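You operate a simulated robot arm through the tools that you are given. There is no shell and no other tool.

You are at the controls of a simulated robot arm. One attempt, no reset.

TASK
Load the teal tray with the two boxes on the teal card.
Fine: brake the trolley first, and shut the tray after. Where these are worked on the way, their far stop is far enough and under half their travel is too little: teal tray.
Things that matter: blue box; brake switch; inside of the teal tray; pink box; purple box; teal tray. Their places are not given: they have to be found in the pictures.

Only the result counts: the job must be done as asked and must still hold three seconds after the hand-in. Knocking over, shifting, dropping, spilling or breaking anything else fails it.

THE ROBOT
A 7-joint arm with a two-finger parallel gripper, fixed in place. Base frame: the origin is on the floor under the middle of its stand, x ahead of it, y to its left, z up. Readings come in mm, degrees, newtons and seconds.
It reaches about 1479 mm from its shoulder. Its first joint turns from -166.0 to 166.0 degrees. Payload 4.4 kg.
The TCP is the grasp point between the finger pads, 23 mm short of the fingertips. In the tool frame z runs along the fingers and y along their closing line. Largest opening 94 mm; finger width 38, thickness 10; the body of the gripper, 54 by 96 mm, starts 39 mm behind the TCP.
Orientation is that of the tool frame in the base frame, as a unit quaternion [x, y, z, w]. With the fingers straight down and closing along the base's y, the tool's x points along the base's -x, its y along +y and its z along -z.

THE INTERFACE
- The arm moves only by the tool move_arm. Its argument "commands" is a list of rows, each a list of 6 numbers: the shift along the base's x, y, z in units of 100 mm (1.0 is 100 mm), then the turn, a rotation vector about the base's x, y, z in units of 45 degrees (1.0 is 45 degrees). In form: [[dx, dy, dz, ax, ay, az], ...]. A call has 1 to 20 rows; each row is the pose to reach, as a shift and turn from the pose commanded when the call began. "claw" is the finger opening in mm, from 0 to 94, set as the call begins (left out, the last holds). A call with a number of a shift or a turn outside -1 to 1 is refused whole. Rows are played at 5 a second. More than 50 mm and 8.6 degrees between two rows, or a gripper value outside its range, and nothing of the call is played. Where a pose cannot be reached the arm comes as near as it can. A force on the tool above 40 N (or 10 N above the force at the start of the call, whichever is more), or a blocked arm, ends the call early, and 0.2 s more pass. Each finger travels about 72 mm/s and halts on what it meets, pressing with about 39 N; the grip force reading is that of the motor and also rises with nothing between the fingers. The clock runs only during rows and for 0.2 s after the last one: add rows that repeat a pose to give the fingers time. It gives the time, the measured TCP pose, the force on the tool (base axes), the opening and the grip force at its end, in the units of the frame above (readings bear some noise), with the torque about the TCP (base axes, N m) and any sound that the robot's microphone picked up, and new pictures: "views" is both (left out), scene, wrist or none.
- Cameras (640 x 400 px; columns grow to the right, rows downward): "scene" is fixed at [46.4, 649.5, 1446.8]; the picture's right is [-0.42, -0.91, 0.00], its down [-0.35, 0.16, -0.92] and it looks along [0.84, -0.39, -0.39] (base axes); focal length 329 px, centre (320, 200). "wrist" rides on the gripper at [86, 16, -75] in the tool frame; the picture's right is [-0.18, 0.98, 0.00], its down [-0.58, -0.11, -0.81] and it looks along [-0.79, -0.15, 0.59] (tool axes); focal length 243 px, centre (320, 200).
- pixel_to_xyz(camera, pixels): for up to 12 pixels [column, row] of the newest picture of that camera ("zoom" is the newest enlarged one), the place [x, y, z] in the base frame of the surface seen there, good to about 2 mm. The clock stands still meanwhile.
- enlarge(camera, box): a new picture of the part [left, top, right, bottom] of that camera's present view, enlarged. The clock stands still meanwhile.
- hand_in(): hands the job in; it is judged then, once.

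Open the gripper and draw the arm clear of the work before you hand the job in, unless the task says otherwise.

The tools are called by a JSON object that holds its "fn" and its "kwargs". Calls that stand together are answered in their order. move_arm: Moves the arm, as the interface text tells. Its arguments: {"type":"object","properties":{"commands":{"type":"array","items":{"type":"array","items":{"type":"number"}}},"claw":{"type":"number"},"views":{"type":"string","enum":["both","scene","wrist","none"]}},"required":["commands"]} The other tools are called the same way: pixel_to_xyz (camera, pixels) gives the place of the surface under pixels of a picture; enlarge (camera, box) takes an enlarged picture of a part of a camera's view; hand_in () hands the job in.

At the start:

```text
time_s: 0.0
tool_pos: [822.4, 257.2, 1193.0]
orientation: [0.0, 1.0, 0.0, 0.0]
force: [-0.7, -0.2, -0.5]
moment: [0.01, 0.01, -0.02]
finger_gap: 93.8
grasp_force: 0.2
```

scene: 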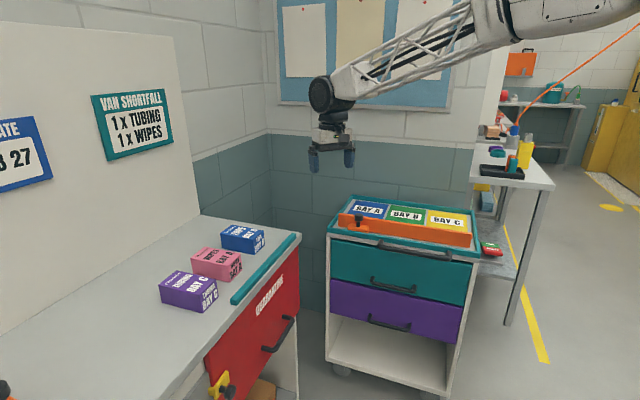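
wrist: 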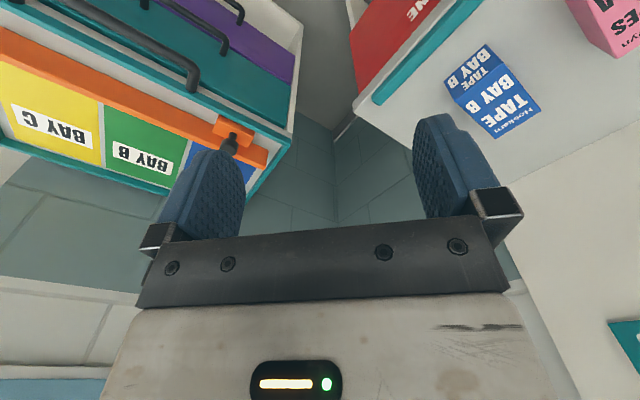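

I start by looking closely at the teal card, the boxes, and the trolley in the scene view (card around (132,122), boxes around (215,265), trolley around (400,270)).

{"fn": "enlarge", "kwargs": {"camera": "scene", "box": [310, 180, 500, 300]}}

{"fn": "enlarge", "kwargs": {"camera": "scene", "box": [140, 210, 310, 320]}}

{"fn": "enlarge", "kwargs": {"camera": "scene", "box": [0, 80, 190, 200]}}

{"fn": "enlarge", "kwargs": {"camera": "scene", "box": [310, 280, 500, 400]}}

{"fn": "enlarge", "kwargs": {"camera": "scene", "box": [180, 290, 340, 400]}}

```text
3.33 times, centred on (405, 240) of scene
```

zoom: 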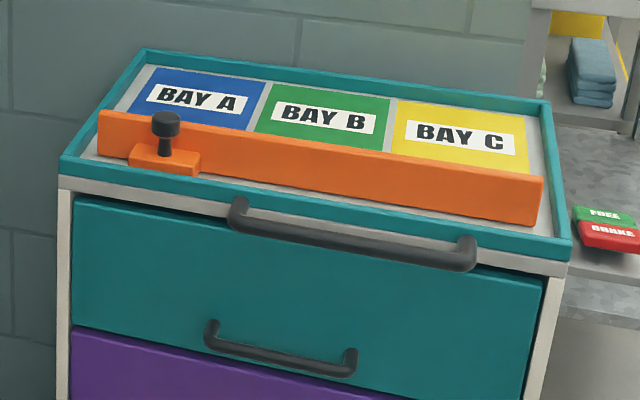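

```text
3.64 times, centred on (225, 265) of scene
```

zoom: 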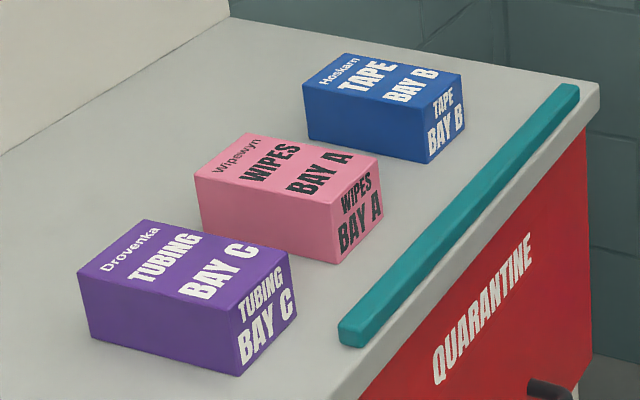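

```text
3.33 times, centred on (95, 140) of scene
```

zoom: 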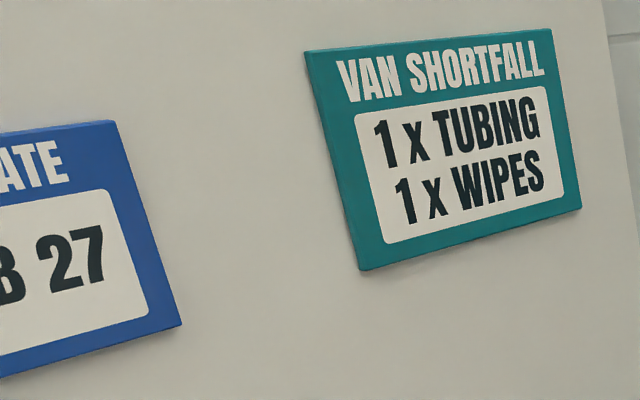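

```text
3.33 times, centred on (405, 340) of scene
```

zoom: 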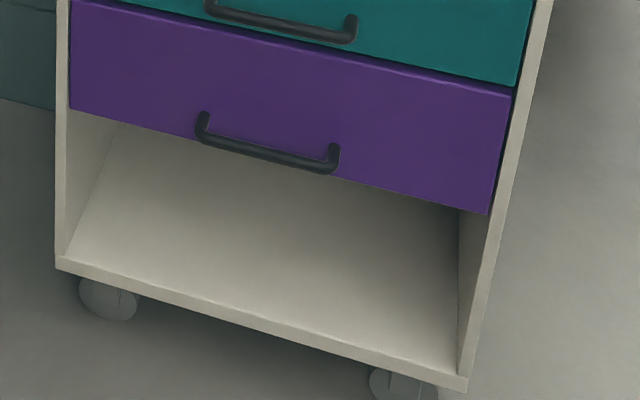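

```text
3.64 times, centred on (260, 345) of scene
```

zoom: 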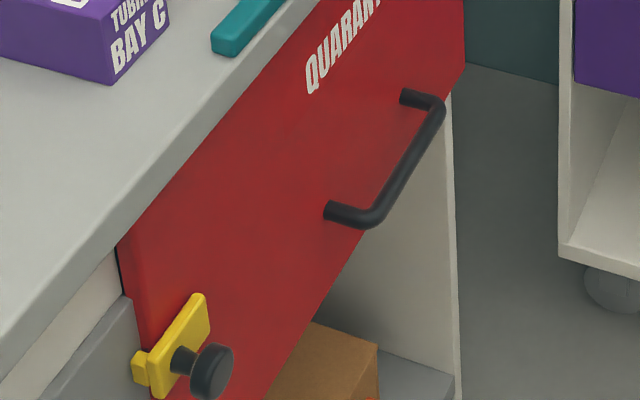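

The card asks for TUBING (purple) and WIPES (pink). I now measure the trolley, the FREE/BRAKE switch near (490,248), and the boxes.

{"fn": "pixel_to_xyz", "kwargs": {"camera": "scene", "pixels": [[487, 245], [493, 252], [330, 232], [352, 197], [478, 260], [470, 213], [412, 248], [392, 286], [388, 324], [358, 221], [400, 232], [470, 240]]}}

{"fn": "pixel_to_xyz", "kwargs": {"camera": "scene", "pixels": [[180, 285], [190, 305], [210, 292], [215, 262], [222, 268], [240, 237], [250, 248], [265, 268], [150, 350], [370, 209], [407, 215], [446, 221]]}}

{"fn": "enlarge", "kwargs": {"camera": "scene", "box": [460, 220, 520, 280]}}

{"fn": "enlarge", "kwargs": {"camera": "wrist", "box": [0, 0, 320, 200]}}

{"fn": "enlarge", "kwargs": {"camera": "scene", "box": [460, 60, 640, 240]}}

```text
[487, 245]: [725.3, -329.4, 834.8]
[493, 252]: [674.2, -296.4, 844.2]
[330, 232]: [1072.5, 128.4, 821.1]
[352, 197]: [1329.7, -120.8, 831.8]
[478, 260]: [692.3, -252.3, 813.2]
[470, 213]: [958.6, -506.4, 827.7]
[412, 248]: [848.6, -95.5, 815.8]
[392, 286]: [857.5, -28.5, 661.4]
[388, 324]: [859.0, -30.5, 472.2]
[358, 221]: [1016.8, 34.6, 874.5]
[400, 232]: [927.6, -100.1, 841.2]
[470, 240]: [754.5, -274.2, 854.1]
```

```text
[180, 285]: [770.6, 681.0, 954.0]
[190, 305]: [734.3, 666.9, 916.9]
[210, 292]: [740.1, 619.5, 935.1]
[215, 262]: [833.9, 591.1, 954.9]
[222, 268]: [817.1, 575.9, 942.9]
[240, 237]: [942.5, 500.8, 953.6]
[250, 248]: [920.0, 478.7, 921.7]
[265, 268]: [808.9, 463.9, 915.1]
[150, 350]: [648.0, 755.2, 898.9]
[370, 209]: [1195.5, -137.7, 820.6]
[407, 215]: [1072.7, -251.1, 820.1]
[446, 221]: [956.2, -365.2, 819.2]
```

```text
6.67 times, centred on (490, 250) of scene
```

zoom: 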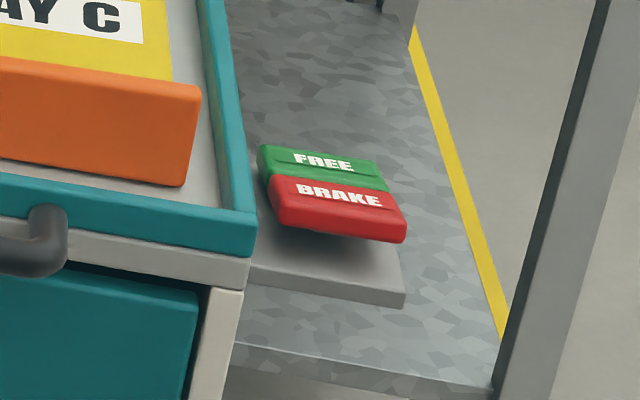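

```text
2.00 times, centred on (160, 100) of wrist
```

zoom: 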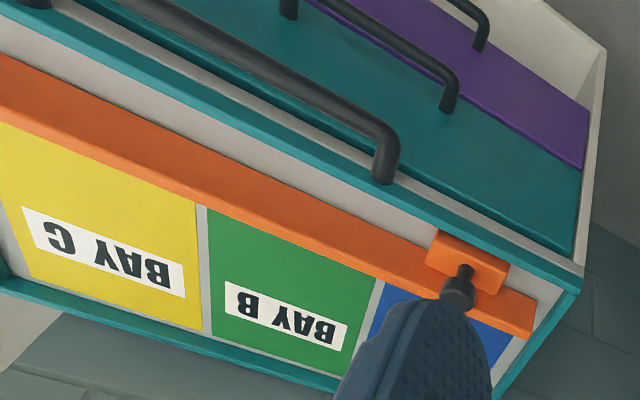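

```text
2.22 times, centred on (550, 150) of scene
```

zoom: 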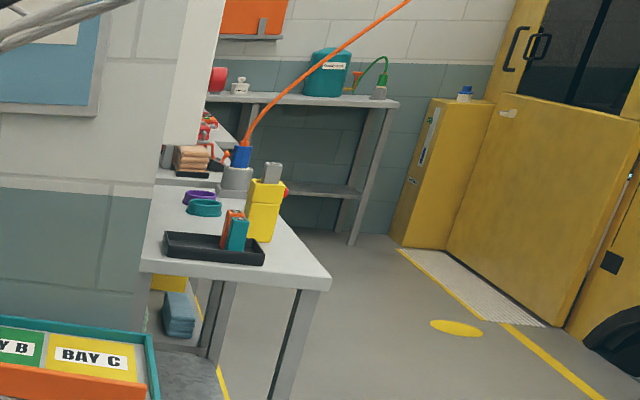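

The switch is a rocker at about (490,248), with its red BRAKE half standing higher than the green FREE half. I enlarge it and measure it on the zoom.

{"fn": "enlarge", "kwargs": {"camera": "scene", "box": [478, 236, 503, 256]}}

{"fn": "pixel_to_xyz", "kwargs": {"camera": "scene", "pixels": [[385, 243], [384, 246], [384, 249], [400, 249], [415, 252], [448, 256], [374, 243], [400, 252], [400, 246], [450, 252]]}}

```text
16.00 times, centred on (490, 246) of scene
```

zoom: 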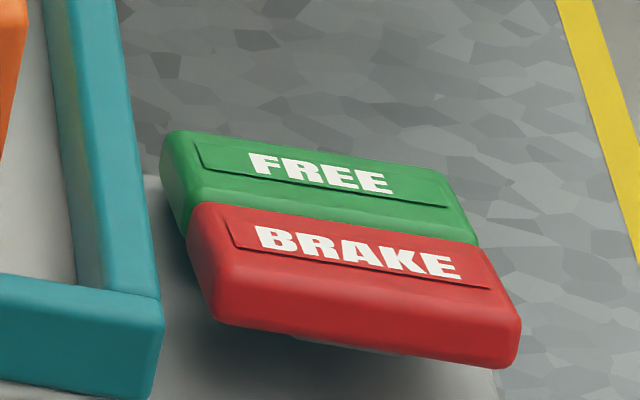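

```text
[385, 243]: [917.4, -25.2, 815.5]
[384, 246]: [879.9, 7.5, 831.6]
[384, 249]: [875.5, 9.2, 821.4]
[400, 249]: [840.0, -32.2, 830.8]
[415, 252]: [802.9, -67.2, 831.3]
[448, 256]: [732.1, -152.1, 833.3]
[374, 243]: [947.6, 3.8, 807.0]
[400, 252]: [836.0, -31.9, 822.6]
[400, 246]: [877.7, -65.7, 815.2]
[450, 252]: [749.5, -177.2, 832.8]
```

I measure the rocker faces on the zoom picture: red at (260,270)-(450,320), green at (320,175).

{"fn": "pixel_to_xyz", "kwargs": {"camera": "zoom", "pixels": [[210, 215], [475, 260], [350, 262], [350, 235], [350, 300], [240, 315], [500, 355], [320, 172], [190, 145], [430, 180], [180, 380], [460, 390]]}}

{"fn": "pixel_to_xyz", "kwargs": {"camera": "scene", "pixels": [[371, 279], [390, 284], [410, 288], [392, 290], [370, 260], [410, 268], [470, 280], [335, 240], [470, 268], [340, 290], [455, 310], [335, 345]]}}

```text
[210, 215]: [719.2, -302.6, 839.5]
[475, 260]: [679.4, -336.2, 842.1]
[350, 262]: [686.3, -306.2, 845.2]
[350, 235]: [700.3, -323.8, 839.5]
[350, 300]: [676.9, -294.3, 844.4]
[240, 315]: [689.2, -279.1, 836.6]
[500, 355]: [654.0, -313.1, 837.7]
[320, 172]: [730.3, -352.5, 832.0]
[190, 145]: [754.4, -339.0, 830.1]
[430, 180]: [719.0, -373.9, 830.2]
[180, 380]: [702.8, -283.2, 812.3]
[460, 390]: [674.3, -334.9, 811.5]
```

```text
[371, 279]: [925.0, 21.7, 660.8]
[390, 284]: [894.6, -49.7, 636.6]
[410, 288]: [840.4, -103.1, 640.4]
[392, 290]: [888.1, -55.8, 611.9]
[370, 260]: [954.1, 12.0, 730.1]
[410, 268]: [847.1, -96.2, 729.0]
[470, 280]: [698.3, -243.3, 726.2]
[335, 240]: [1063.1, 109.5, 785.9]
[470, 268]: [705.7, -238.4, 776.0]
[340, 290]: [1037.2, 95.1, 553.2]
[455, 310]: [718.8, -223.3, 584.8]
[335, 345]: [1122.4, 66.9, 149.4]
```

The red half spans roughly (720,-303) to (654,-313) with its centre near (685,-305,845), so it needs pressing down. I begin moving toward it at height, turning the tool 45° about z.

{"fn": "move_arm", "kwargs": {"commands": [[-0.16, -0.16, 0, 0, 0, 0.16], [-0.33, -0.33, 0, 0, 0, 0.33], [-0.5, -0.5, 0, 0, 0, 0.5], [-0.66, -0.66, 0, 0, 0, 0.66], [-0.83, -0.83, 0, 0, 0, 0.83], [-1, -1, 0, 0, 0, 1]], "claw": 0, "views": "none"}}

```text
time_s: 1.4
tool_pos: [721.6, 155.0, 1194.3]
orientation: [-0.383, 0.924, 0.0, 0.0]
force: [-0.1, -0.1, -0.9]
moment: [0.03, 0.01, 0.0]
finger_gap: 0.0
grasp_force: 39.6
```

The tool is turned and at (722,157,1194); I carry on in -y toward the switch.

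{"fn": "move_arm", "kwargs": {"commands": [[0, -0.4, 0, 0, 0, 0], [0, -0.8, 0, 0, 0, 0], [0, -1, 0, 0, 0, 0]], "views": "none"}}

{"fn": "move_arm", "kwargs": {"commands": [[0, -0.4, 0, 0, 0, 0], [0, -0.8, 0, 0, 0, 0], [0, -1, 0, 0, 0, 0]], "views": "none"}}

{"fn": "move_arm", "kwargs": {"commands": [[0, -0.4, 0, 0, 0, 0], [0, -0.8, 0, 0, 0, 0], [0, -1, 0, 0, 0, 0]], "views": "none"}}

{"fn": "move_arm", "kwargs": {"commands": [[0, -0.4, 0, 0, 0, 0], [0, -0.8, 0, 0, 0, 0], [-0.2, -1, -0.4, 0, 0, 0], [-0.4, -1, -0.8, 0, 0, 0], [-0.4, -1, -1, 0, 0, 0]], "views": "both"}}

```text
time_s: 2.2
tool_pos: [723.5, 58.4, 1194.0]
orientation: [-0.383, 0.924, 0.0, -0.001]
force: [-0.9, 0.1, -0.5]
moment: [-0.05, -0.02, 0.02]
finger_gap: 0.2
grasp_force: 38.9
```

```text
time_s: 3.0
tool_pos: [721.0, -45.4, 1191.5]
orientation: [-0.383, 0.924, 0.0, 0.0]
force: [0.1, 0.2, -0.3]
moment: [0.01, -0.03, 0.02]
finger_gap: 0.0
grasp_force: 39.1
```

```text
time_s: 3.8
tool_pos: [721.9, -142.5, 1193.6]
orientation: [-0.383, 0.924, -0.001, 0.0]
force: [-0.5, 0.0, -0.3]
moment: [0.02, -0.01, -0.01]
finger_gap: 0.0
grasp_force: 39.4
```

```text
time_s: 5.0
tool_pos: [680.3, -244.2, 1094.0]
orientation: [-0.383, 0.924, -0.001, 0.0]
force: [-0.4, -0.5, -0.1]
moment: [0.0, -0.02, 0.01]
finger_gap: 0.0
grasp_force: 39.3
```

scene: 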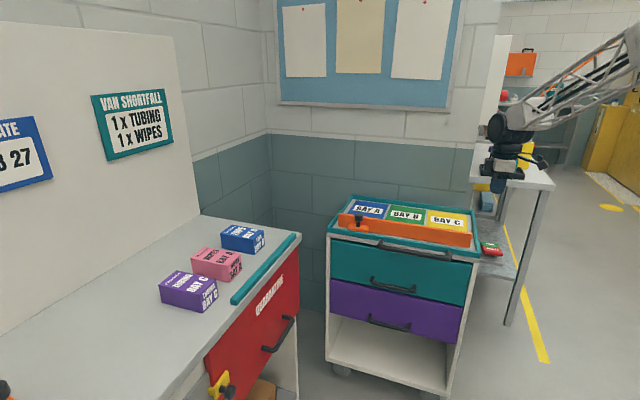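
wrist: 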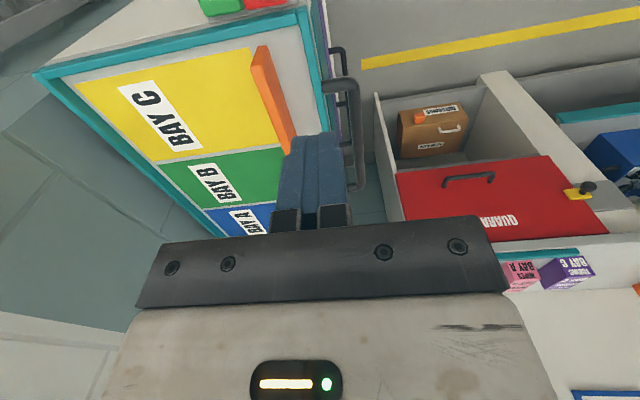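

The arm is just short of the switch at (680,-244,1094) with nothing touched; I move over the red half (681,-301) and down to z≈900.

{"fn": "move_arm", "kwargs": {"commands": [[0, -0.4, 0, 0, 0, 0], [-0.01, -0.587, -0.3, 0, 0, 0], [-0.01, -0.587, -0.7, 0, 0, 0], [-0.01, -0.587, -1, 0, 0, 0]], "views": "none"}}

{"fn": "move_arm", "kwargs": {"commands": [[0, 0, -0.4, 0, 0, 0], [0, 0, -0.8, 0, 0, 0], [0, 0, -0.93, 0, 0, 0], [0, 0, -0.93, 0, 0, 0]], "views": "both"}}

{"fn": "enlarge", "kwargs": {"camera": "scene", "box": [465, 215, 525, 265]}}

```text
time_s: 6.0
tool_pos: [682.0, -301.9, 994.6]
orientation: [-0.383, 0.924, -0.001, 0.0]
force: [-0.3, 0.6, 0.2]
moment: [0.04, 0.02, 0.01]
finger_gap: 0.0
grasp_force: 38.5
```

```text
time_s: 7.0
tool_pos: [679.0, -301.3, 900.6]
orientation: [-0.383, 0.924, 0.0, 0.0]
force: [-0.2, 0.1, 0.1]
moment: [0.02, -0.05, 0.03]
finger_gap: 0.1
grasp_force: 39.1
```

scene: 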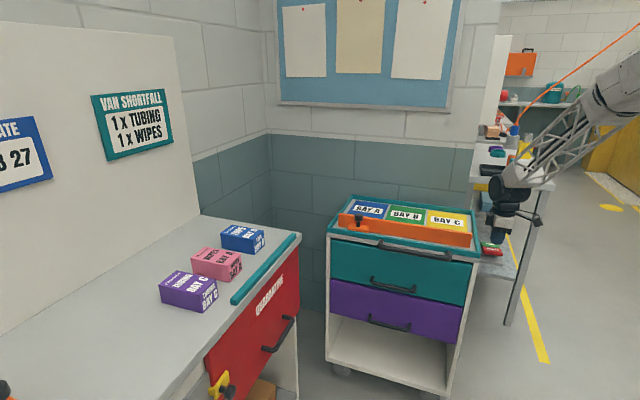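
wrist: 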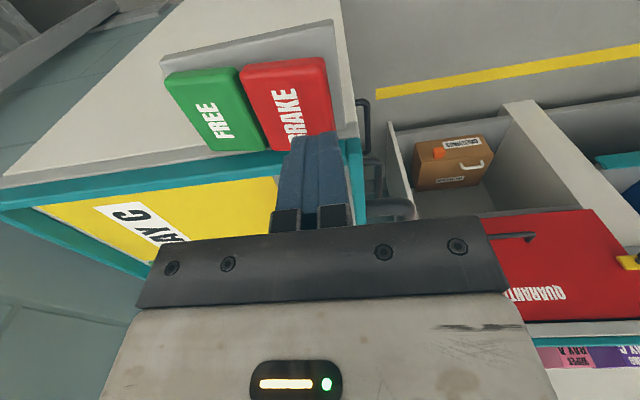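

```text
8.00 times, centred on (495, 240) of scene
```

zoom: 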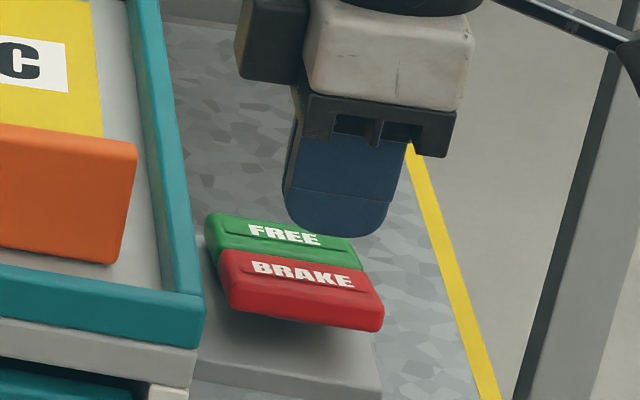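

The fingertips hang at z≈878 above the red BRAKE half (zoom (310,280)); I press straight down in small steps.

{"fn": "move_arm", "kwargs": {"commands": [[0, 0, -0.25, 0, 0, 0], [0, 0, -0.32, 0, 0, 0], [0, 0, -0.36, 0, 0, 0], [0, 0, -0.4, 0, 0, 0], [0, 0, -0.44, 0, 0, 0], [0, 0, -0.48, 0, 0, 0]], "views": "both"}}

{"fn": "enlarge", "kwargs": {"camera": "scene", "box": [465, 215, 525, 265]}}

```text
time_s: 8.4
tool_pos: [680.3, -301.1, 854.7]
orientation: [-0.383, 0.924, -0.002, 0.0]
force: [-18.6, 5.9, 28.9]
moment: [-0.1, 0.26, -0.13]
finger_gap: 0.0
grasp_force: 38.6
```

scene: 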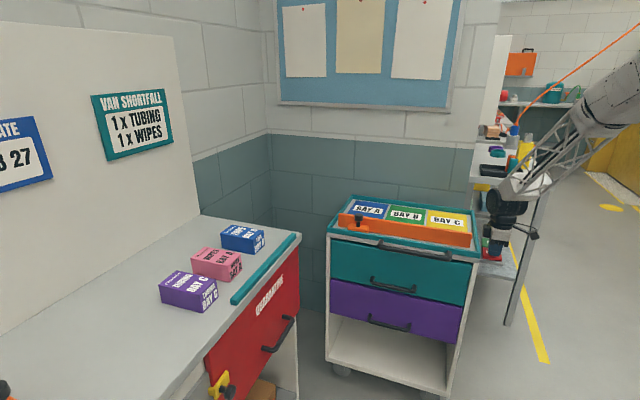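
wrist: 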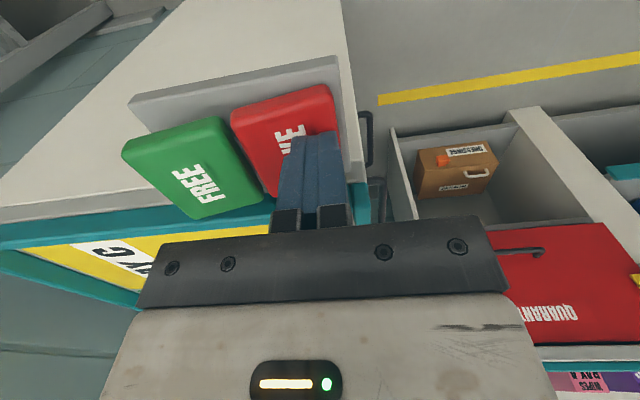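

```text
8.00 times, centred on (495, 240) of scene
```

zoom: 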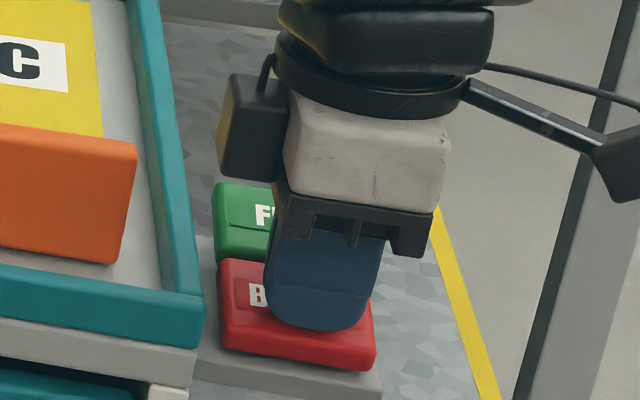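

The red half has gone down and the green half has come up (wrist (200,170)). I lift off and check that the rocker stays.

{"fn": "move_arm", "kwargs": {"commands": [[0, 0, 0.2, 0, 0, 0], [0, 0, 0.5, 0, 0, 0], [0, 0, 0.9, 0, 0, 0], [0, 0, 1, 0, 0, 0]], "views": "both"}}

{"fn": "enlarge", "kwargs": {"camera": "scene", "box": [465, 215, 525, 265]}}

{"fn": "pixel_to_xyz", "kwargs": {"camera": "scene", "pixels": [[330, 232], [352, 197], [478, 260], [470, 213]]}}

```text
time_s: 9.4
tool_pos: [681.2, -303.8, 952.9]
orientation: [-0.382, 0.924, 0.0, 0.001]
force: [-0.2, -0.1, 0.2]
moment: [-0.01, 0.04, 0.01]
finger_gap: 0.1
grasp_force: 39.4
```

scene: 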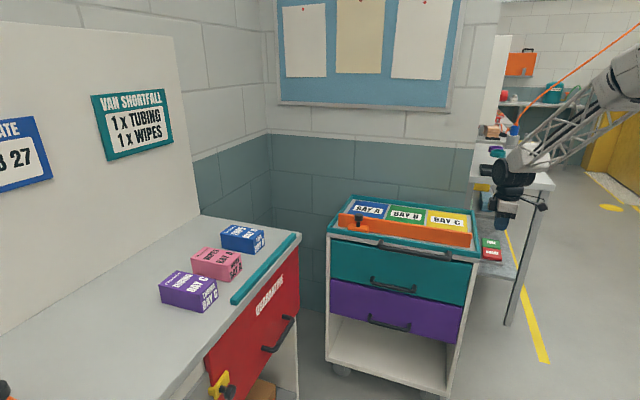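
wrist: 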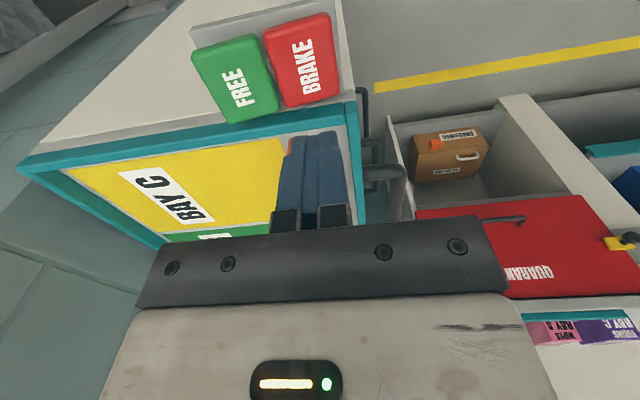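

```text
8.00 times, centred on (495, 240) of scene
```

zoom: 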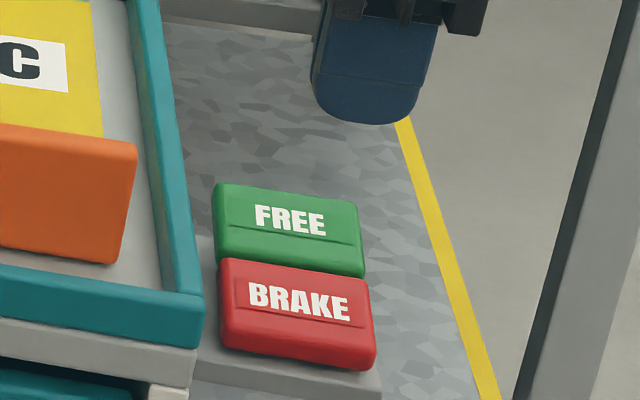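

```text
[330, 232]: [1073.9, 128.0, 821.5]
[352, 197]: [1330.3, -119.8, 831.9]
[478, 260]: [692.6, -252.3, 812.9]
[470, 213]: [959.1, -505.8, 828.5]
```

The brake is on: the rocker stays with BRAKE down and the trolley has not moved (corner still at (1073,128)). Next I measure the teal drawer handle near (392,284) in an enlarged view.

{"fn": "enlarge", "kwargs": {"camera": "scene", "box": [360, 235, 460, 297]}}

```text
6.40 times, centred on (410, 266) of scene
```

zoom: 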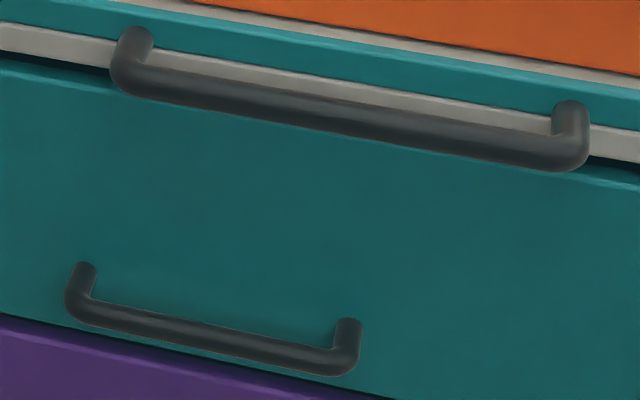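

The lower bar (zoom (210,330)) is the teal drawer's pull; the upper bar sits at the top rim. I measure the pull, the upper bar and the drawer face.

{"fn": "pixel_to_xyz", "kwargs": {"camera": "zoom", "pixels": [[85, 268], [80, 300], [150, 318], [210, 330], [210, 340], [280, 348], [340, 365], [348, 325], [210, 300], [350, 115], [350, 128], [200, 200]]}}

{"fn": "pixel_to_xyz", "kwargs": {"camera": "zoom", "pixels": [[210, 322], [210, 345], [210, 350], [350, 105], [350, 137], [20, 310], [20, 325], [300, 380], [20, 70], [300, 130], [130, 40], [570, 110]]}}

```text
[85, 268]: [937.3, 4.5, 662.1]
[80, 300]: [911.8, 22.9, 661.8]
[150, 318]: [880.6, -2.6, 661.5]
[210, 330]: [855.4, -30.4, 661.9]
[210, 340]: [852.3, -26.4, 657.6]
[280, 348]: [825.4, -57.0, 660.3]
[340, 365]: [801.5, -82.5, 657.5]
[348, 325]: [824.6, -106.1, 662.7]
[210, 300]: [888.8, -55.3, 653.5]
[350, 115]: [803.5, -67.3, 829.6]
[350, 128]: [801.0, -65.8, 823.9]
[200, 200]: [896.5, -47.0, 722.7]
```

```text
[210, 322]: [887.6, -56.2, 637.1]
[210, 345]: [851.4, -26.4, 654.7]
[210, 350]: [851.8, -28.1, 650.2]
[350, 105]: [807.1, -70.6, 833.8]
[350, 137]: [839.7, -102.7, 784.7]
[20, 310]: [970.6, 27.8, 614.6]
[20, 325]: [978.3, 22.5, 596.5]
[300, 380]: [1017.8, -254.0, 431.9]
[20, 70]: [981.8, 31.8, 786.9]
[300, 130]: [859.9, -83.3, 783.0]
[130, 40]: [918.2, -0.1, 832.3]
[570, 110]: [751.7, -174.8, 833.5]
```

The teal pull's bar is centred about (856,-30,656) with roughly 33 mm clearance to the face. Before routing the arm there I measure the counter's edge and the red drawer's handle, near (298,237), (285,335), (222,385).

{"fn": "pixel_to_xyz", "kwargs": {"camera": "scene", "pixels": [[298, 240], [235, 302], [200, 390], [270, 305], [285, 335], [265, 349], [228, 392], [218, 380], [300, 260], [290, 380], [255, 385], [202, 214]]}}

{"fn": "move_arm", "kwargs": {"commands": [[-0.3, 0.3, 0.3, 0, 0, 0], [-0.5, 0.6, 0.6, 0, 0, 0], [-0.7, 0.9, 0.9, 0, 0, 0], [-0.7, 1, 1, 0, 0, 0]], "views": "none"}}

```text
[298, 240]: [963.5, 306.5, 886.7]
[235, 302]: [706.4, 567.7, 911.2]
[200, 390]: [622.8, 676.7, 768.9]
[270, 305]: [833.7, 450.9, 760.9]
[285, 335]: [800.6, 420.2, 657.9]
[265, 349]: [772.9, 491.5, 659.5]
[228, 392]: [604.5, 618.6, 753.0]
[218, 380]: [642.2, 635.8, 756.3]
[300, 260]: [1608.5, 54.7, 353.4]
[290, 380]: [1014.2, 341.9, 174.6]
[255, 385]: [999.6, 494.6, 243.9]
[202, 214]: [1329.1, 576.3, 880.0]
```

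```text
refused: row 1 steps farther than a row can; nothing moved
```

A row stepped too far, so nothing moved. I use smaller steps, rising and backing away from the trolley.

{"fn": "move_arm", "kwargs": {"commands": [[0, 0, 0.4, 0, 0, 0], [-0.2, 0.25, 0.7, 0, 0, 0], [-0.4, 0.5, 1, 0, 0, 0], [-0.4, 0.95, 1, 0, 0, 0], [-0.4, 1, 1, 0, 0, 0]], "views": "none", "claw": 80}}

{"fn": "move_arm", "kwargs": {"commands": [[0, 0.18, 0, -0.118, -0.118, 0], [0, 0.36, 0, -0.236, -0.236, 0], [0, 0.54, 0, -0.354, -0.354, 0], [0, 0.72, 0, -0.471, -0.471, 0], [0, 0.9, 0, -0.589, -0.589, 0], [0, 1, 0, -0.707, -0.707, 0]], "views": "none"}}

{"fn": "move_arm", "kwargs": {"commands": [[0.1, 0.18, 0, -0.118, -0.118, 0], [0.2, 0.36, 0, -0.236, -0.236, 0], [0.3, 0.54, 0, -0.354, -0.354, 0], [0.4, 0.72, 0, -0.471, -0.471, 0], [0.5, 0.9, 0, -0.589, -0.589, 0], [0.6, 1, 0, -0.707, -0.707, 0]], "views": "both"}}

```text
time_s: 10.6
tool_pos: [641.5, -201.9, 1054.2]
orientation: [-0.383, 0.924, 0.0, 0.0]
force: [-0.4, 0.3, 0.3]
moment: [0.03, -0.01, -0.01]
finger_gap: 80.0
grasp_force: 0.1
```

```text
time_s: 12.0
tool_pos: [641.3, -102.3, 1054.8]
orientation: [-0.353, 0.853, -0.354, 0.148]
force: [0.2, 0.5, -0.1]
moment: [0.03, 0.01, 0.01]
finger_gap: 80.0
grasp_force: 0.1
```

```text
time_s: 13.4
tool_pos: [700.3, -2.7, 1053.6]
orientation: [0.271, -0.653, 0.654, -0.271]
force: [0.2, 0.2, 0.4]
moment: [0.01, 0.03, -0.01]
finger_gap: 79.7
grasp_force: 0.1
```

scene: 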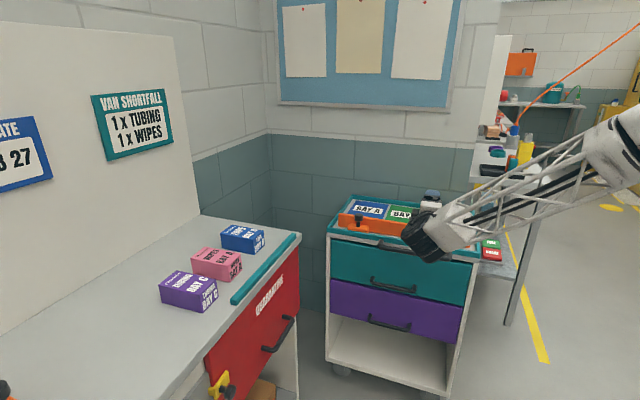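
wrist: 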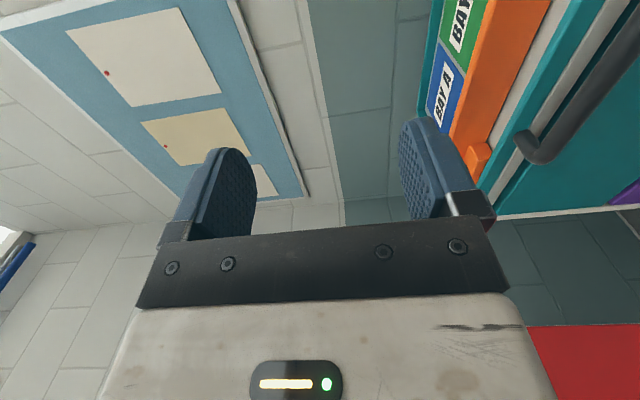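

The gripper is now horizontal, pointing at the trolley from (700,-3,1054). I shift to the standoff in front of the pull and lower toward z=656.

{"fn": "move_arm", "kwargs": {"commands": [[0.2, 0.35, 0, 0, 0, 0], [0.4, 0.65, -0.2, 0, 0, 0], [0.5, 0.75, -0.6, 0, 0, 0], [0.5, 0.75, -1, 0, 0, 0]], "views": "none"}}

{"fn": "move_arm", "kwargs": {"commands": [[0, 0, -0.45, 0, 0, 0], [0, 0, -0.9, 0, 0, 0], [0, 0, -1, 0, 0, 0]], "views": "none"}}

{"fn": "move_arm", "kwargs": {"commands": [[0, 0, -0.45, 0, 0, 0], [0, 0, -0.9, 0, 0, 0], [0, 0, -1, 0, 0, 0]], "views": "none"}}

{"fn": "move_arm", "kwargs": {"commands": [[0, 0, -0.45, 0, 0, 0], [0, 0, -0.9, 0, 0, 0], [0, 0, -0.96, 0, 0, 0], [0, 0, -0.96, 0, 0, 0]], "views": "both"}}

```text
time_s: 14.4
tool_pos: [748.7, 73.4, 953.2]
orientation: [-0.271, 0.654, -0.653, 0.27]
force: [0.0, 0.8, 0.4]
moment: [0.03, 0.0, 0.01]
finger_gap: 80.1
grasp_force: 0.0
```

```text
time_s: 15.2
tool_pos: [751.3, 75.4, 853.8]
orientation: [-0.271, 0.653, -0.653, 0.271]
force: [-0.7, -0.2, -0.4]
moment: [0.02, 0.02, 0.01]
finger_gap: 80.0
grasp_force: 0.0
```

```text
time_s: 16.0
tool_pos: [751.7, 74.3, 752.9]
orientation: [0.271, -0.653, 0.653, -0.271]
force: [0.5, -0.8, 0.1]
moment: [0.01, 0.03, -0.02]
finger_gap: 79.9
grasp_force: 0.1
```

```text
time_s: 17.0
tool_pos: [750.9, 74.9, 656.5]
orientation: [-0.271, 0.654, -0.653, 0.271]
force: [0.4, 0.1, -0.2]
moment: [-0.04, 0.01, 0.02]
finger_gap: 79.7
grasp_force: 0.0
```

scene: 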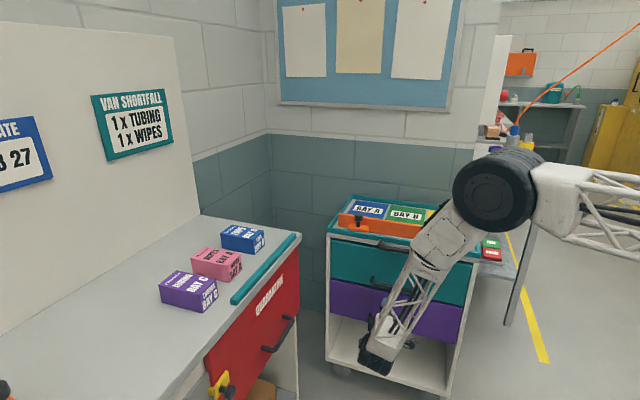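
wrist: 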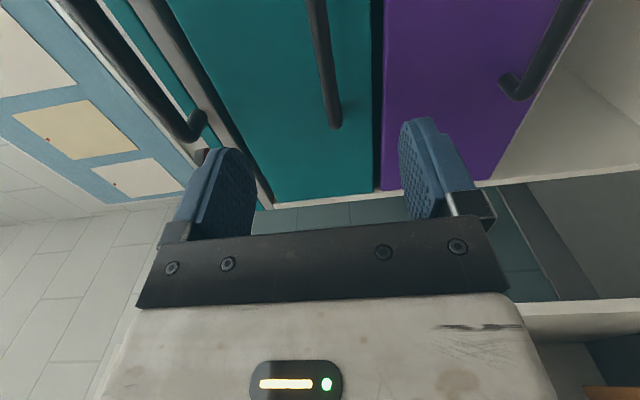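

I check where the arm's elbow and forearm are relative to the trolley (pixels (495,190), (450,235), (400,320)) before moving in on the pull.

{"fn": "pixel_to_xyz", "kwargs": {"camera": "scene", "pixels": [[495, 190], [460, 200], [450, 235], [430, 265], [400, 320], [375, 360], [545, 190], [600, 230], [520, 220]]}}

{"fn": "pixel_to_xyz", "kwargs": {"camera": "wrist", "pixels": [[325, 60], [318, 20], [332, 100], [250, 100], [430, 60], [190, 125]]}}

```text
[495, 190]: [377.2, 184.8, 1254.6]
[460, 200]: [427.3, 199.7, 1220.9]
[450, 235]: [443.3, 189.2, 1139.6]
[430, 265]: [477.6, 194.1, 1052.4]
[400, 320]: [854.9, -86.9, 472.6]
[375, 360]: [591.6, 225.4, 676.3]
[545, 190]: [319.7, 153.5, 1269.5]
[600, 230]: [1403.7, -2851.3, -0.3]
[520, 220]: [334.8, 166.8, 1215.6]
```

```text
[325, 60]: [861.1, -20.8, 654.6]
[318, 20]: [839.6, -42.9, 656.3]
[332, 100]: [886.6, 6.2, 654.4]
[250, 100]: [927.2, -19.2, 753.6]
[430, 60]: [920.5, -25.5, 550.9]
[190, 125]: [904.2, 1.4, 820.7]
```

The elbow is at (377,185,1255), well clear, and the wrist camera puts the pull bar at (861,-21,655), matching my estimate. I move in along the face normal and close on the bar.

{"fn": "move_arm", "kwargs": {"commands": [[0.3, -0.3, 0, 0, 0, 0], [0.6, -0.6, 0, 0, 0, 0], [0.8, -0.8, 0, 0, 0, 0]], "views": "none"}}

{"fn": "move_arm", "kwargs": {"commands": [[0.12, -0.12, 0, 0, 0, 0], [0.243, -0.243, 0, 0, 0, 0], [0.243, -0.243, 0, 0, 0, 0]], "views": "both"}}

```text
time_s: 17.8
tool_pos: [832.2, -3.7, 657.0]
orientation: [-0.271, 0.655, -0.652, 0.27]
force: [0.1, -0.1, 0.1]
moment: [0.0, -0.03, 0.01]
finger_gap: 80.1
grasp_force: 0.0
```

```text
time_s: 18.6
tool_pos: [856.0, -29.2, 657.3]
orientation: [-0.27, 0.653, -0.653, 0.271]
force: [0.4, 0.4, 0.0]
moment: [0.02, 0.03, 0.0]
finger_gap: 80.0
grasp_force: 0.0
```

scene: 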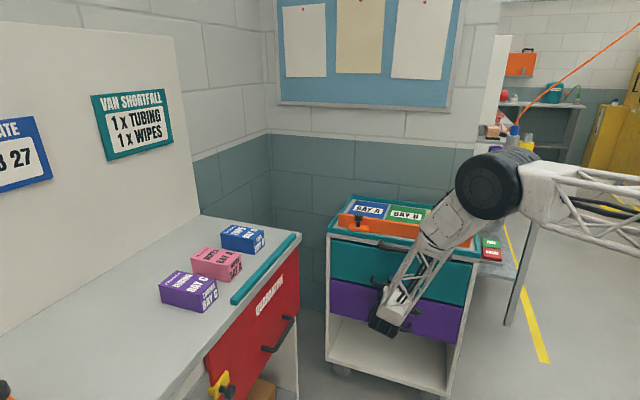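
wrist: 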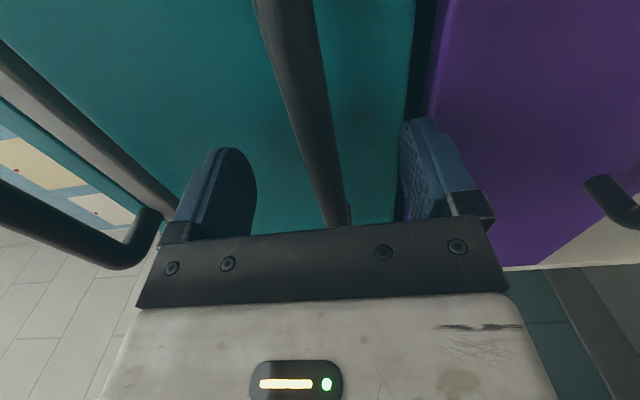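

The bar sits between the pads (wrist (335,200) between fingers at (235,200) and (430,180)). I close the fingers on it.

{"fn": "move_arm", "kwargs": {"commands": [[0, 0, 0, 0, 0, 0], [0, 0, 0, 0, 0, 0], [0, 0, 0, 0, 0, 0], [0, 0, 0, 0, 0, 0], [0, 0, 0, 0, 0, 0]], "claw": 0, "views": "wrist"}}

```text
time_s: 19.6
tool_pos: [855.1, -28.7, 655.5]
orientation: [-0.272, 0.654, -0.652, 0.271]
force: [4.5, 1.2, -6.4]
moment: [0.65, -0.52, -0.31]
finger_gap: 15.7
grasp_force: 44.5
stopped in row 5: the force on the tool passed its limit at 42 N (the readings are from after the stop); the commanded pose is now the measured one
```

wrist: 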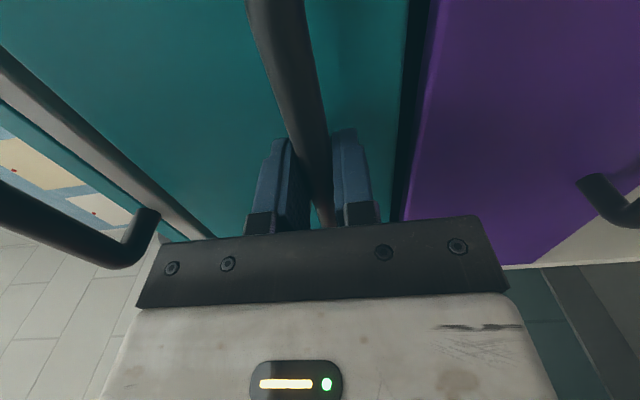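

The bar is held (gap 15.7 mm). I pull gently along the face normal by about 40 mm and watch the force.

{"fn": "move_arm", "kwargs": {"commands": [[-0.05, 0.05, 0, 0, 0, 0], [-0.12, 0.12, 0, 0, 0, 0], [-0.2, 0.2, 0, 0, 0, 0], [-0.28, 0.28, 0, 0, 0, 0]], "views": "both"}}

```text
time_s: 20.6
tool_pos: [827.7, -1.6, 655.1]
orientation: [-0.273, 0.654, -0.652, 0.27]
force: [5.5, 2.4, -0.4]
moment: [0.34, -0.28, 1.41]
finger_gap: 15.8
grasp_force: 45.1
```

scene: 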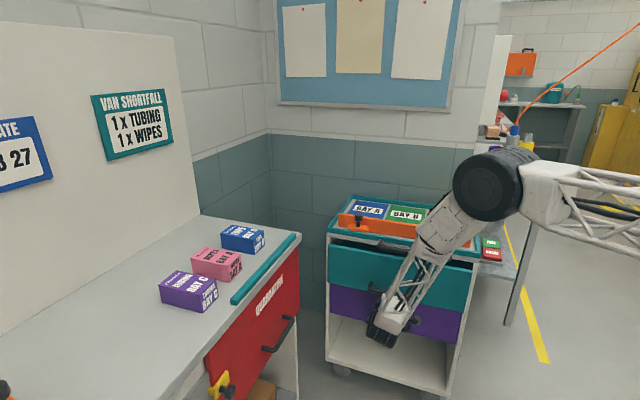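
wrist: 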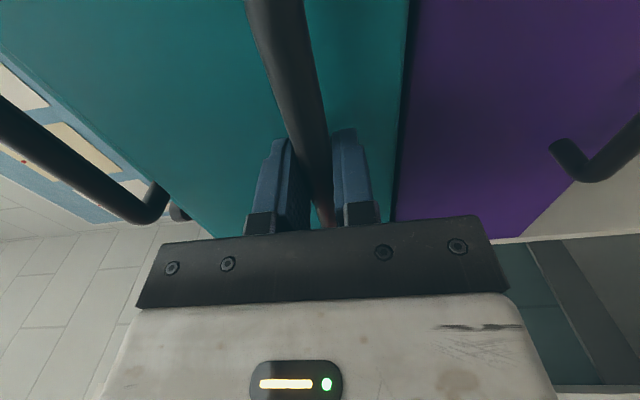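

The teal drawer slides out freely (gap visible at (400,250)) and the trolley stays. I keep pulling.

{"fn": "move_arm", "kwargs": {"commands": [[-0.1, 0.1, 0, 0, 0, 0], [-0.2, 0.2, 0, 0, 0, 0], [-0.3, 0.3, 0, 0, 0, 0], [-0.4, 0.4, 0, 0, 0, 0], [-0.5, 0.5, 0, 0, 0, 0], [-0.6, 0.6, 0, 0, 0, 0], [-0.7, 0.7, 0, 0, 0, 0], [-0.8, 0.8, 0, 0, 0, 0], [-0.9, 0.9, 0, 0, 0, 0], [-1, 1, 0, 0, 0, 0]], "views": "both"}}

```text
time_s: 22.8
tool_pos: [726.0, 98.9, 655.8]
orientation: [-0.274, 0.654, -0.651, 0.27]
force: [8.8, 6.4, -32.2]
moment: [0.96, -0.66, 0.44]
finger_gap: 15.9
grasp_force: 45.3
```

scene: 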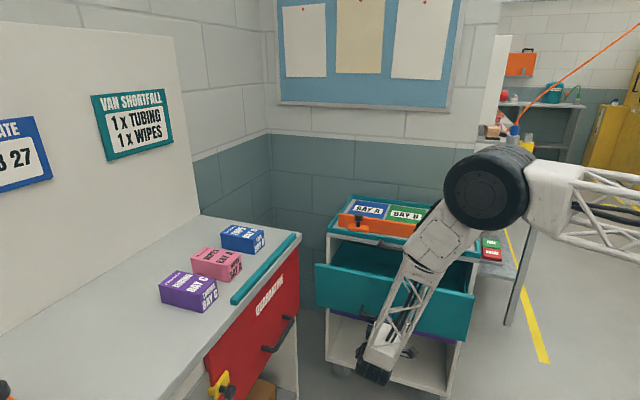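
wrist: 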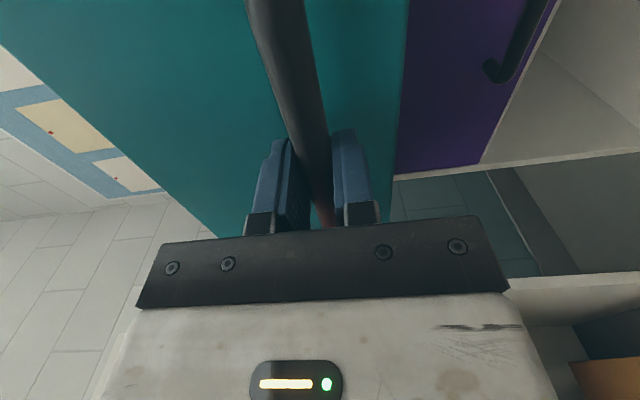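

The drawer is about 180 mm out; there is a -32 N vertical strain, so I ease the command 1.5 mm down while I continue pulling.

{"fn": "move_arm", "kwargs": {"commands": [[0, 0, -0.015, 0, 0, 0], [-0.08, 0.08, -0.015, 0, 0, 0], [-0.16, 0.16, -0.015, 0, 0, 0], [-0.24, 0.24, -0.015, 0, 0, 0], [-0.32, 0.32, -0.015, 0, 0, 0]], "views": "none"}}

```text
time_s: 24.0
tool_pos: [694.7, 130.4, 655.7]
orientation: [-0.272, 0.654, -0.653, 0.27]
force: [-4.7, -7.3, 21.9]
moment: [0.16, -0.46, -0.08]
finger_gap: 16.0
grasp_force: 44.7
```

Pull continues; the vertical strain is now +22 N, so I pull on with the height half-restored.

{"fn": "move_arm", "kwargs": {"commands": [[-0.05, 0.05, 0.007, 0, 0, 0], [-0.12, 0.12, 0.007, 0, 0, 0], [-0.2, 0.2, 0.007, 0, 0, 0], [-0.28, 0.28, 0.007, 0, 0, 0], [-0.36, 0.36, 0.007, 0, 0, 0], [-0.44, 0.44, 0.007, 0, 0, 0]], "views": "both"}}

```text
time_s: 25.4
tool_pos: [650.0, 175.0, 654.9]
orientation: [-0.273, 0.654, -0.652, 0.271]
force: [4.3, 2.8, 20.7]
moment: [0.14, -0.34, -0.19]
finger_gap: 15.8
grasp_force: 44.8
```

scene: 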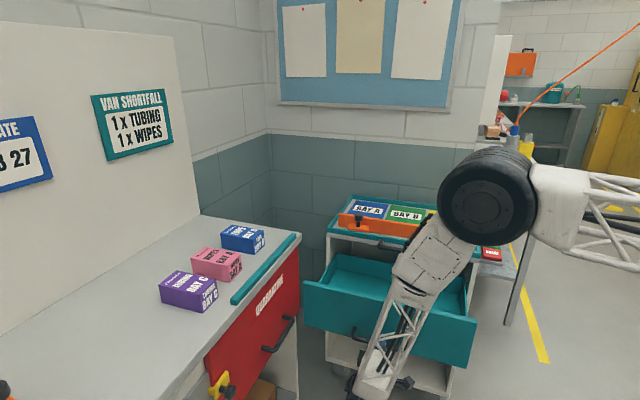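
wrist: 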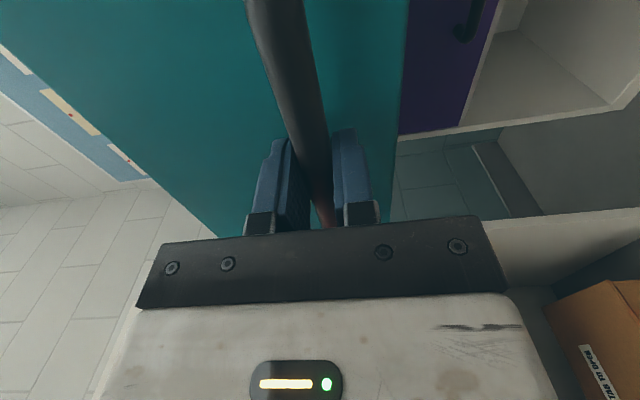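

The drawer is about 290 mm out. I continue toward the far stop.

{"fn": "move_arm", "kwargs": {"commands": [[-0.05, 0.05, 0.007, 0, 0, 0], [-0.1, 0.1, 0.007, 0, 0, 0], [-0.15, 0.15, 0.007, 0, 0, 0], [-0.2, 0.2, 0.007, 0, 0, 0], [-0.25, 0.25, 0.007, 0, 0, 0], [-0.3, 0.3, 0.007, 0, 0, 0], [-0.35, 0.35, 0.007, 0, 0, 0], [-0.4, 0.4, 0.007, 0, 0, 0]], "views": "none"}}

```text
time_s: 25.8
tool_pos: [648.8, 175.7, 655.2]
orientation: [-0.271, 0.654, -0.652, 0.271]
force: [10.0, -9.0, -6.1]
moment: [0.07, -0.06, 0.6]
finger_gap: 15.8
grasp_force: 44.9
stopped in row 1: the force on the tool passed its limit at 74 N (the readings are from after the stop); the commanded pose is now the measured one
```

The drawer hit its far stop at about 290 mm (74 N spike, stopped). I open the fingers to let go of the bar.

{"fn": "move_arm", "kwargs": {"commands": [[0, 0, 0, 0, 0, 0], [0, 0, 0, 0, 0, 0], [0, 0, 0, 0, 0, 0], [0, 0, 0, 0, 0, 0]], "claw": 80, "views": "scene"}}

{"fn": "pixel_to_xyz", "kwargs": {"camera": "scene", "pixels": [[330, 232], [352, 197], [306, 284], [325, 255], [474, 322], [462, 275], [340, 270], [380, 280], [360, 300], [450, 300], [345, 262], [440, 275]]}}

{"fn": "enlarge", "kwargs": {"camera": "scene", "box": [295, 220, 485, 350]}}

```text
time_s: 26.8
tool_pos: [647.9, 175.6, 654.8]
orientation: [-0.271, 0.655, -0.652, 0.27]
force: [0.8, 0.1, -0.6]
moment: [0.04, 0.01, 0.02]
finger_gap: 79.9
grasp_force: 0.1
```

scene: 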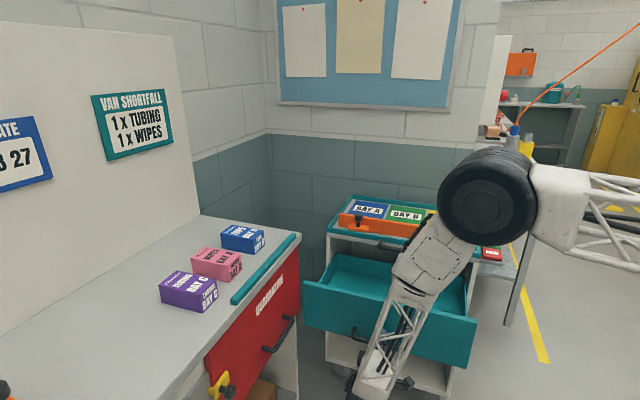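

```text
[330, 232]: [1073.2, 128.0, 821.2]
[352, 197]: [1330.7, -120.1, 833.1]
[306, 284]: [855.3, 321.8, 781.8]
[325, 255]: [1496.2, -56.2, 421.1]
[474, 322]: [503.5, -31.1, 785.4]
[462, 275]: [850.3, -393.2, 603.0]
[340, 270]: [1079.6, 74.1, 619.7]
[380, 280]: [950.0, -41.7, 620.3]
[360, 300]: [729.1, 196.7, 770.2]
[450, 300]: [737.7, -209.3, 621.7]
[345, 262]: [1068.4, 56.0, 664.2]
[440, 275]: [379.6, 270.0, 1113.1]
```

```text
3.08 times, centred on (390, 285) of scene
```

zoom: 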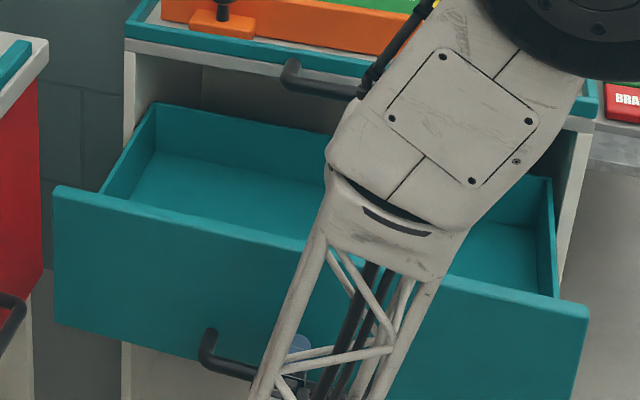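

The trolley stayed put (corner still (1073,128)) and the drawer floor is at z≈620. I back away from the bar and rise.

{"fn": "move_arm", "kwargs": {"commands": [[-0.2, 0.2, 0, 0, 0, 0], [-0.42, 0.42, 0, 0, 0, 0], [-0.45, 0.45, 0.4, 0, 0, 0], [-0.45, 0.45, 0.85, 0, 0, 0], [-0.45, 0.45, 1, 0, 0, 0]], "views": "none"}}

{"fn": "move_arm", "kwargs": {"commands": [[0, 0, 0.45, 0, 0, 0], [0, 0, 0.9, 0, 0, 0], [0, 0, 1, 0, 0, 0]], "views": "none"}}

{"fn": "move_arm", "kwargs": {"commands": [[0, 0, 0.45, 0, 0, 0], [0, 0, 0.9, 0, 0, 0], [0, 0, 1, 0, 0, 0]], "views": "none"}}

{"fn": "move_arm", "kwargs": {"commands": [[0, 0, 0.45, 0, 0, 0], [0, 0, 0.9, 0, 0, 0], [0, 0, 1, 0, 0, 0]], "views": "both"}}

```text
time_s: 27.9
tool_pos: [603.9, 219.6, 753.3]
orientation: [-0.272, 0.654, -0.652, 0.27]
force: [0.1, 0.0, -0.1]
moment: [0.01, 0.0, -0.02]
finger_gap: 79.9
grasp_force: 0.0
```

```text
time_s: 28.8
tool_pos: [604.1, 221.1, 854.0]
orientation: [-0.271, 0.654, -0.652, 0.27]
force: [-0.3, -0.6, -0.3]
moment: [-0.02, 0.01, 0.0]
finger_gap: 80.2
grasp_force: 0.1
```

```text
time_s: 29.6
tool_pos: [606.5, 221.3, 952.7]
orientation: [-0.271, 0.654, -0.652, 0.27]
force: [0.3, -0.5, -0.3]
moment: [0.01, -0.01, 0.0]
finger_gap: 79.8
grasp_force: 0.1
```

```text
time_s: 30.4
tool_pos: [601.9, 222.5, 1055.5]
orientation: [-0.272, 0.654, -0.653, 0.269]
force: [0.2, 0.2, -0.1]
moment: [0.02, 0.03, 0.01]
finger_gap: 79.9
grasp_force: 0.1
```

scene: 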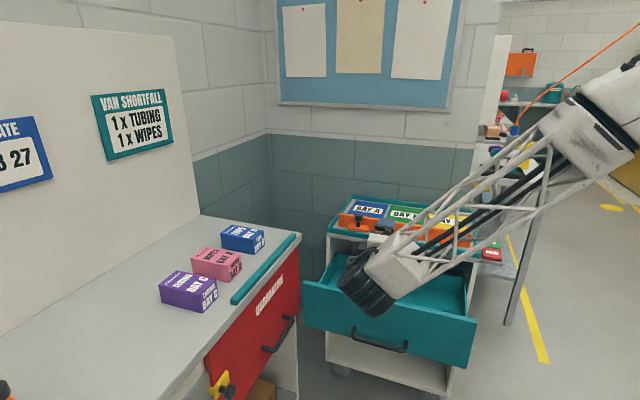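
wrist: 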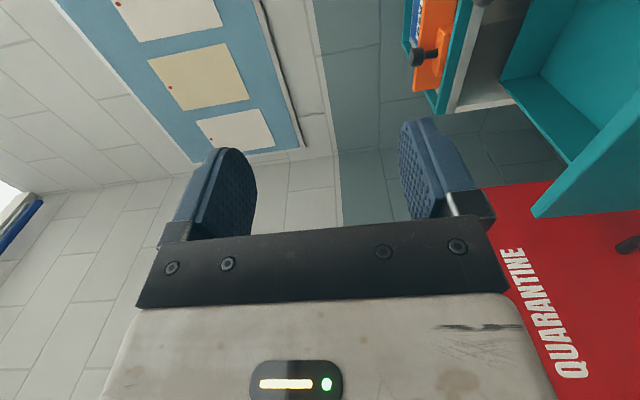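

The drawer stands fully open and the arm is clear at z≈1055. Now I enlarge the boxes on the counter to measure their corners.

{"fn": "enlarge", "kwargs": {"camera": "scene", "box": [150, 215, 280, 320]}}

{"fn": "enlarge", "kwargs": {"camera": "scene", "box": [295, 230, 485, 350]}}

```text
3.81 times, centred on (215, 268) of scene
```

zoom: 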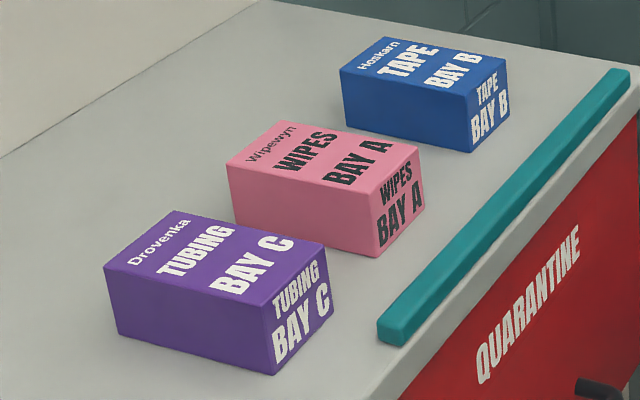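

```text
3.33 times, centred on (390, 290) of scene
```

zoom: 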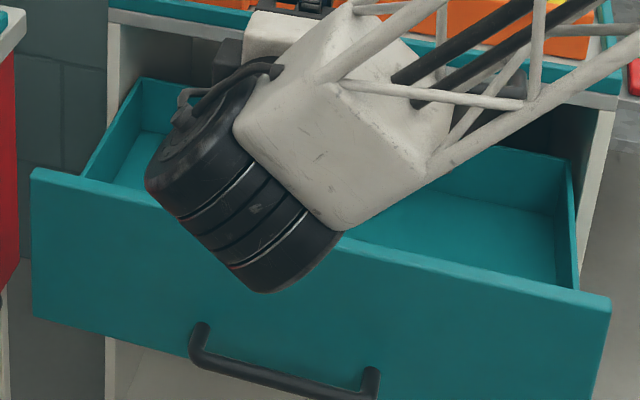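

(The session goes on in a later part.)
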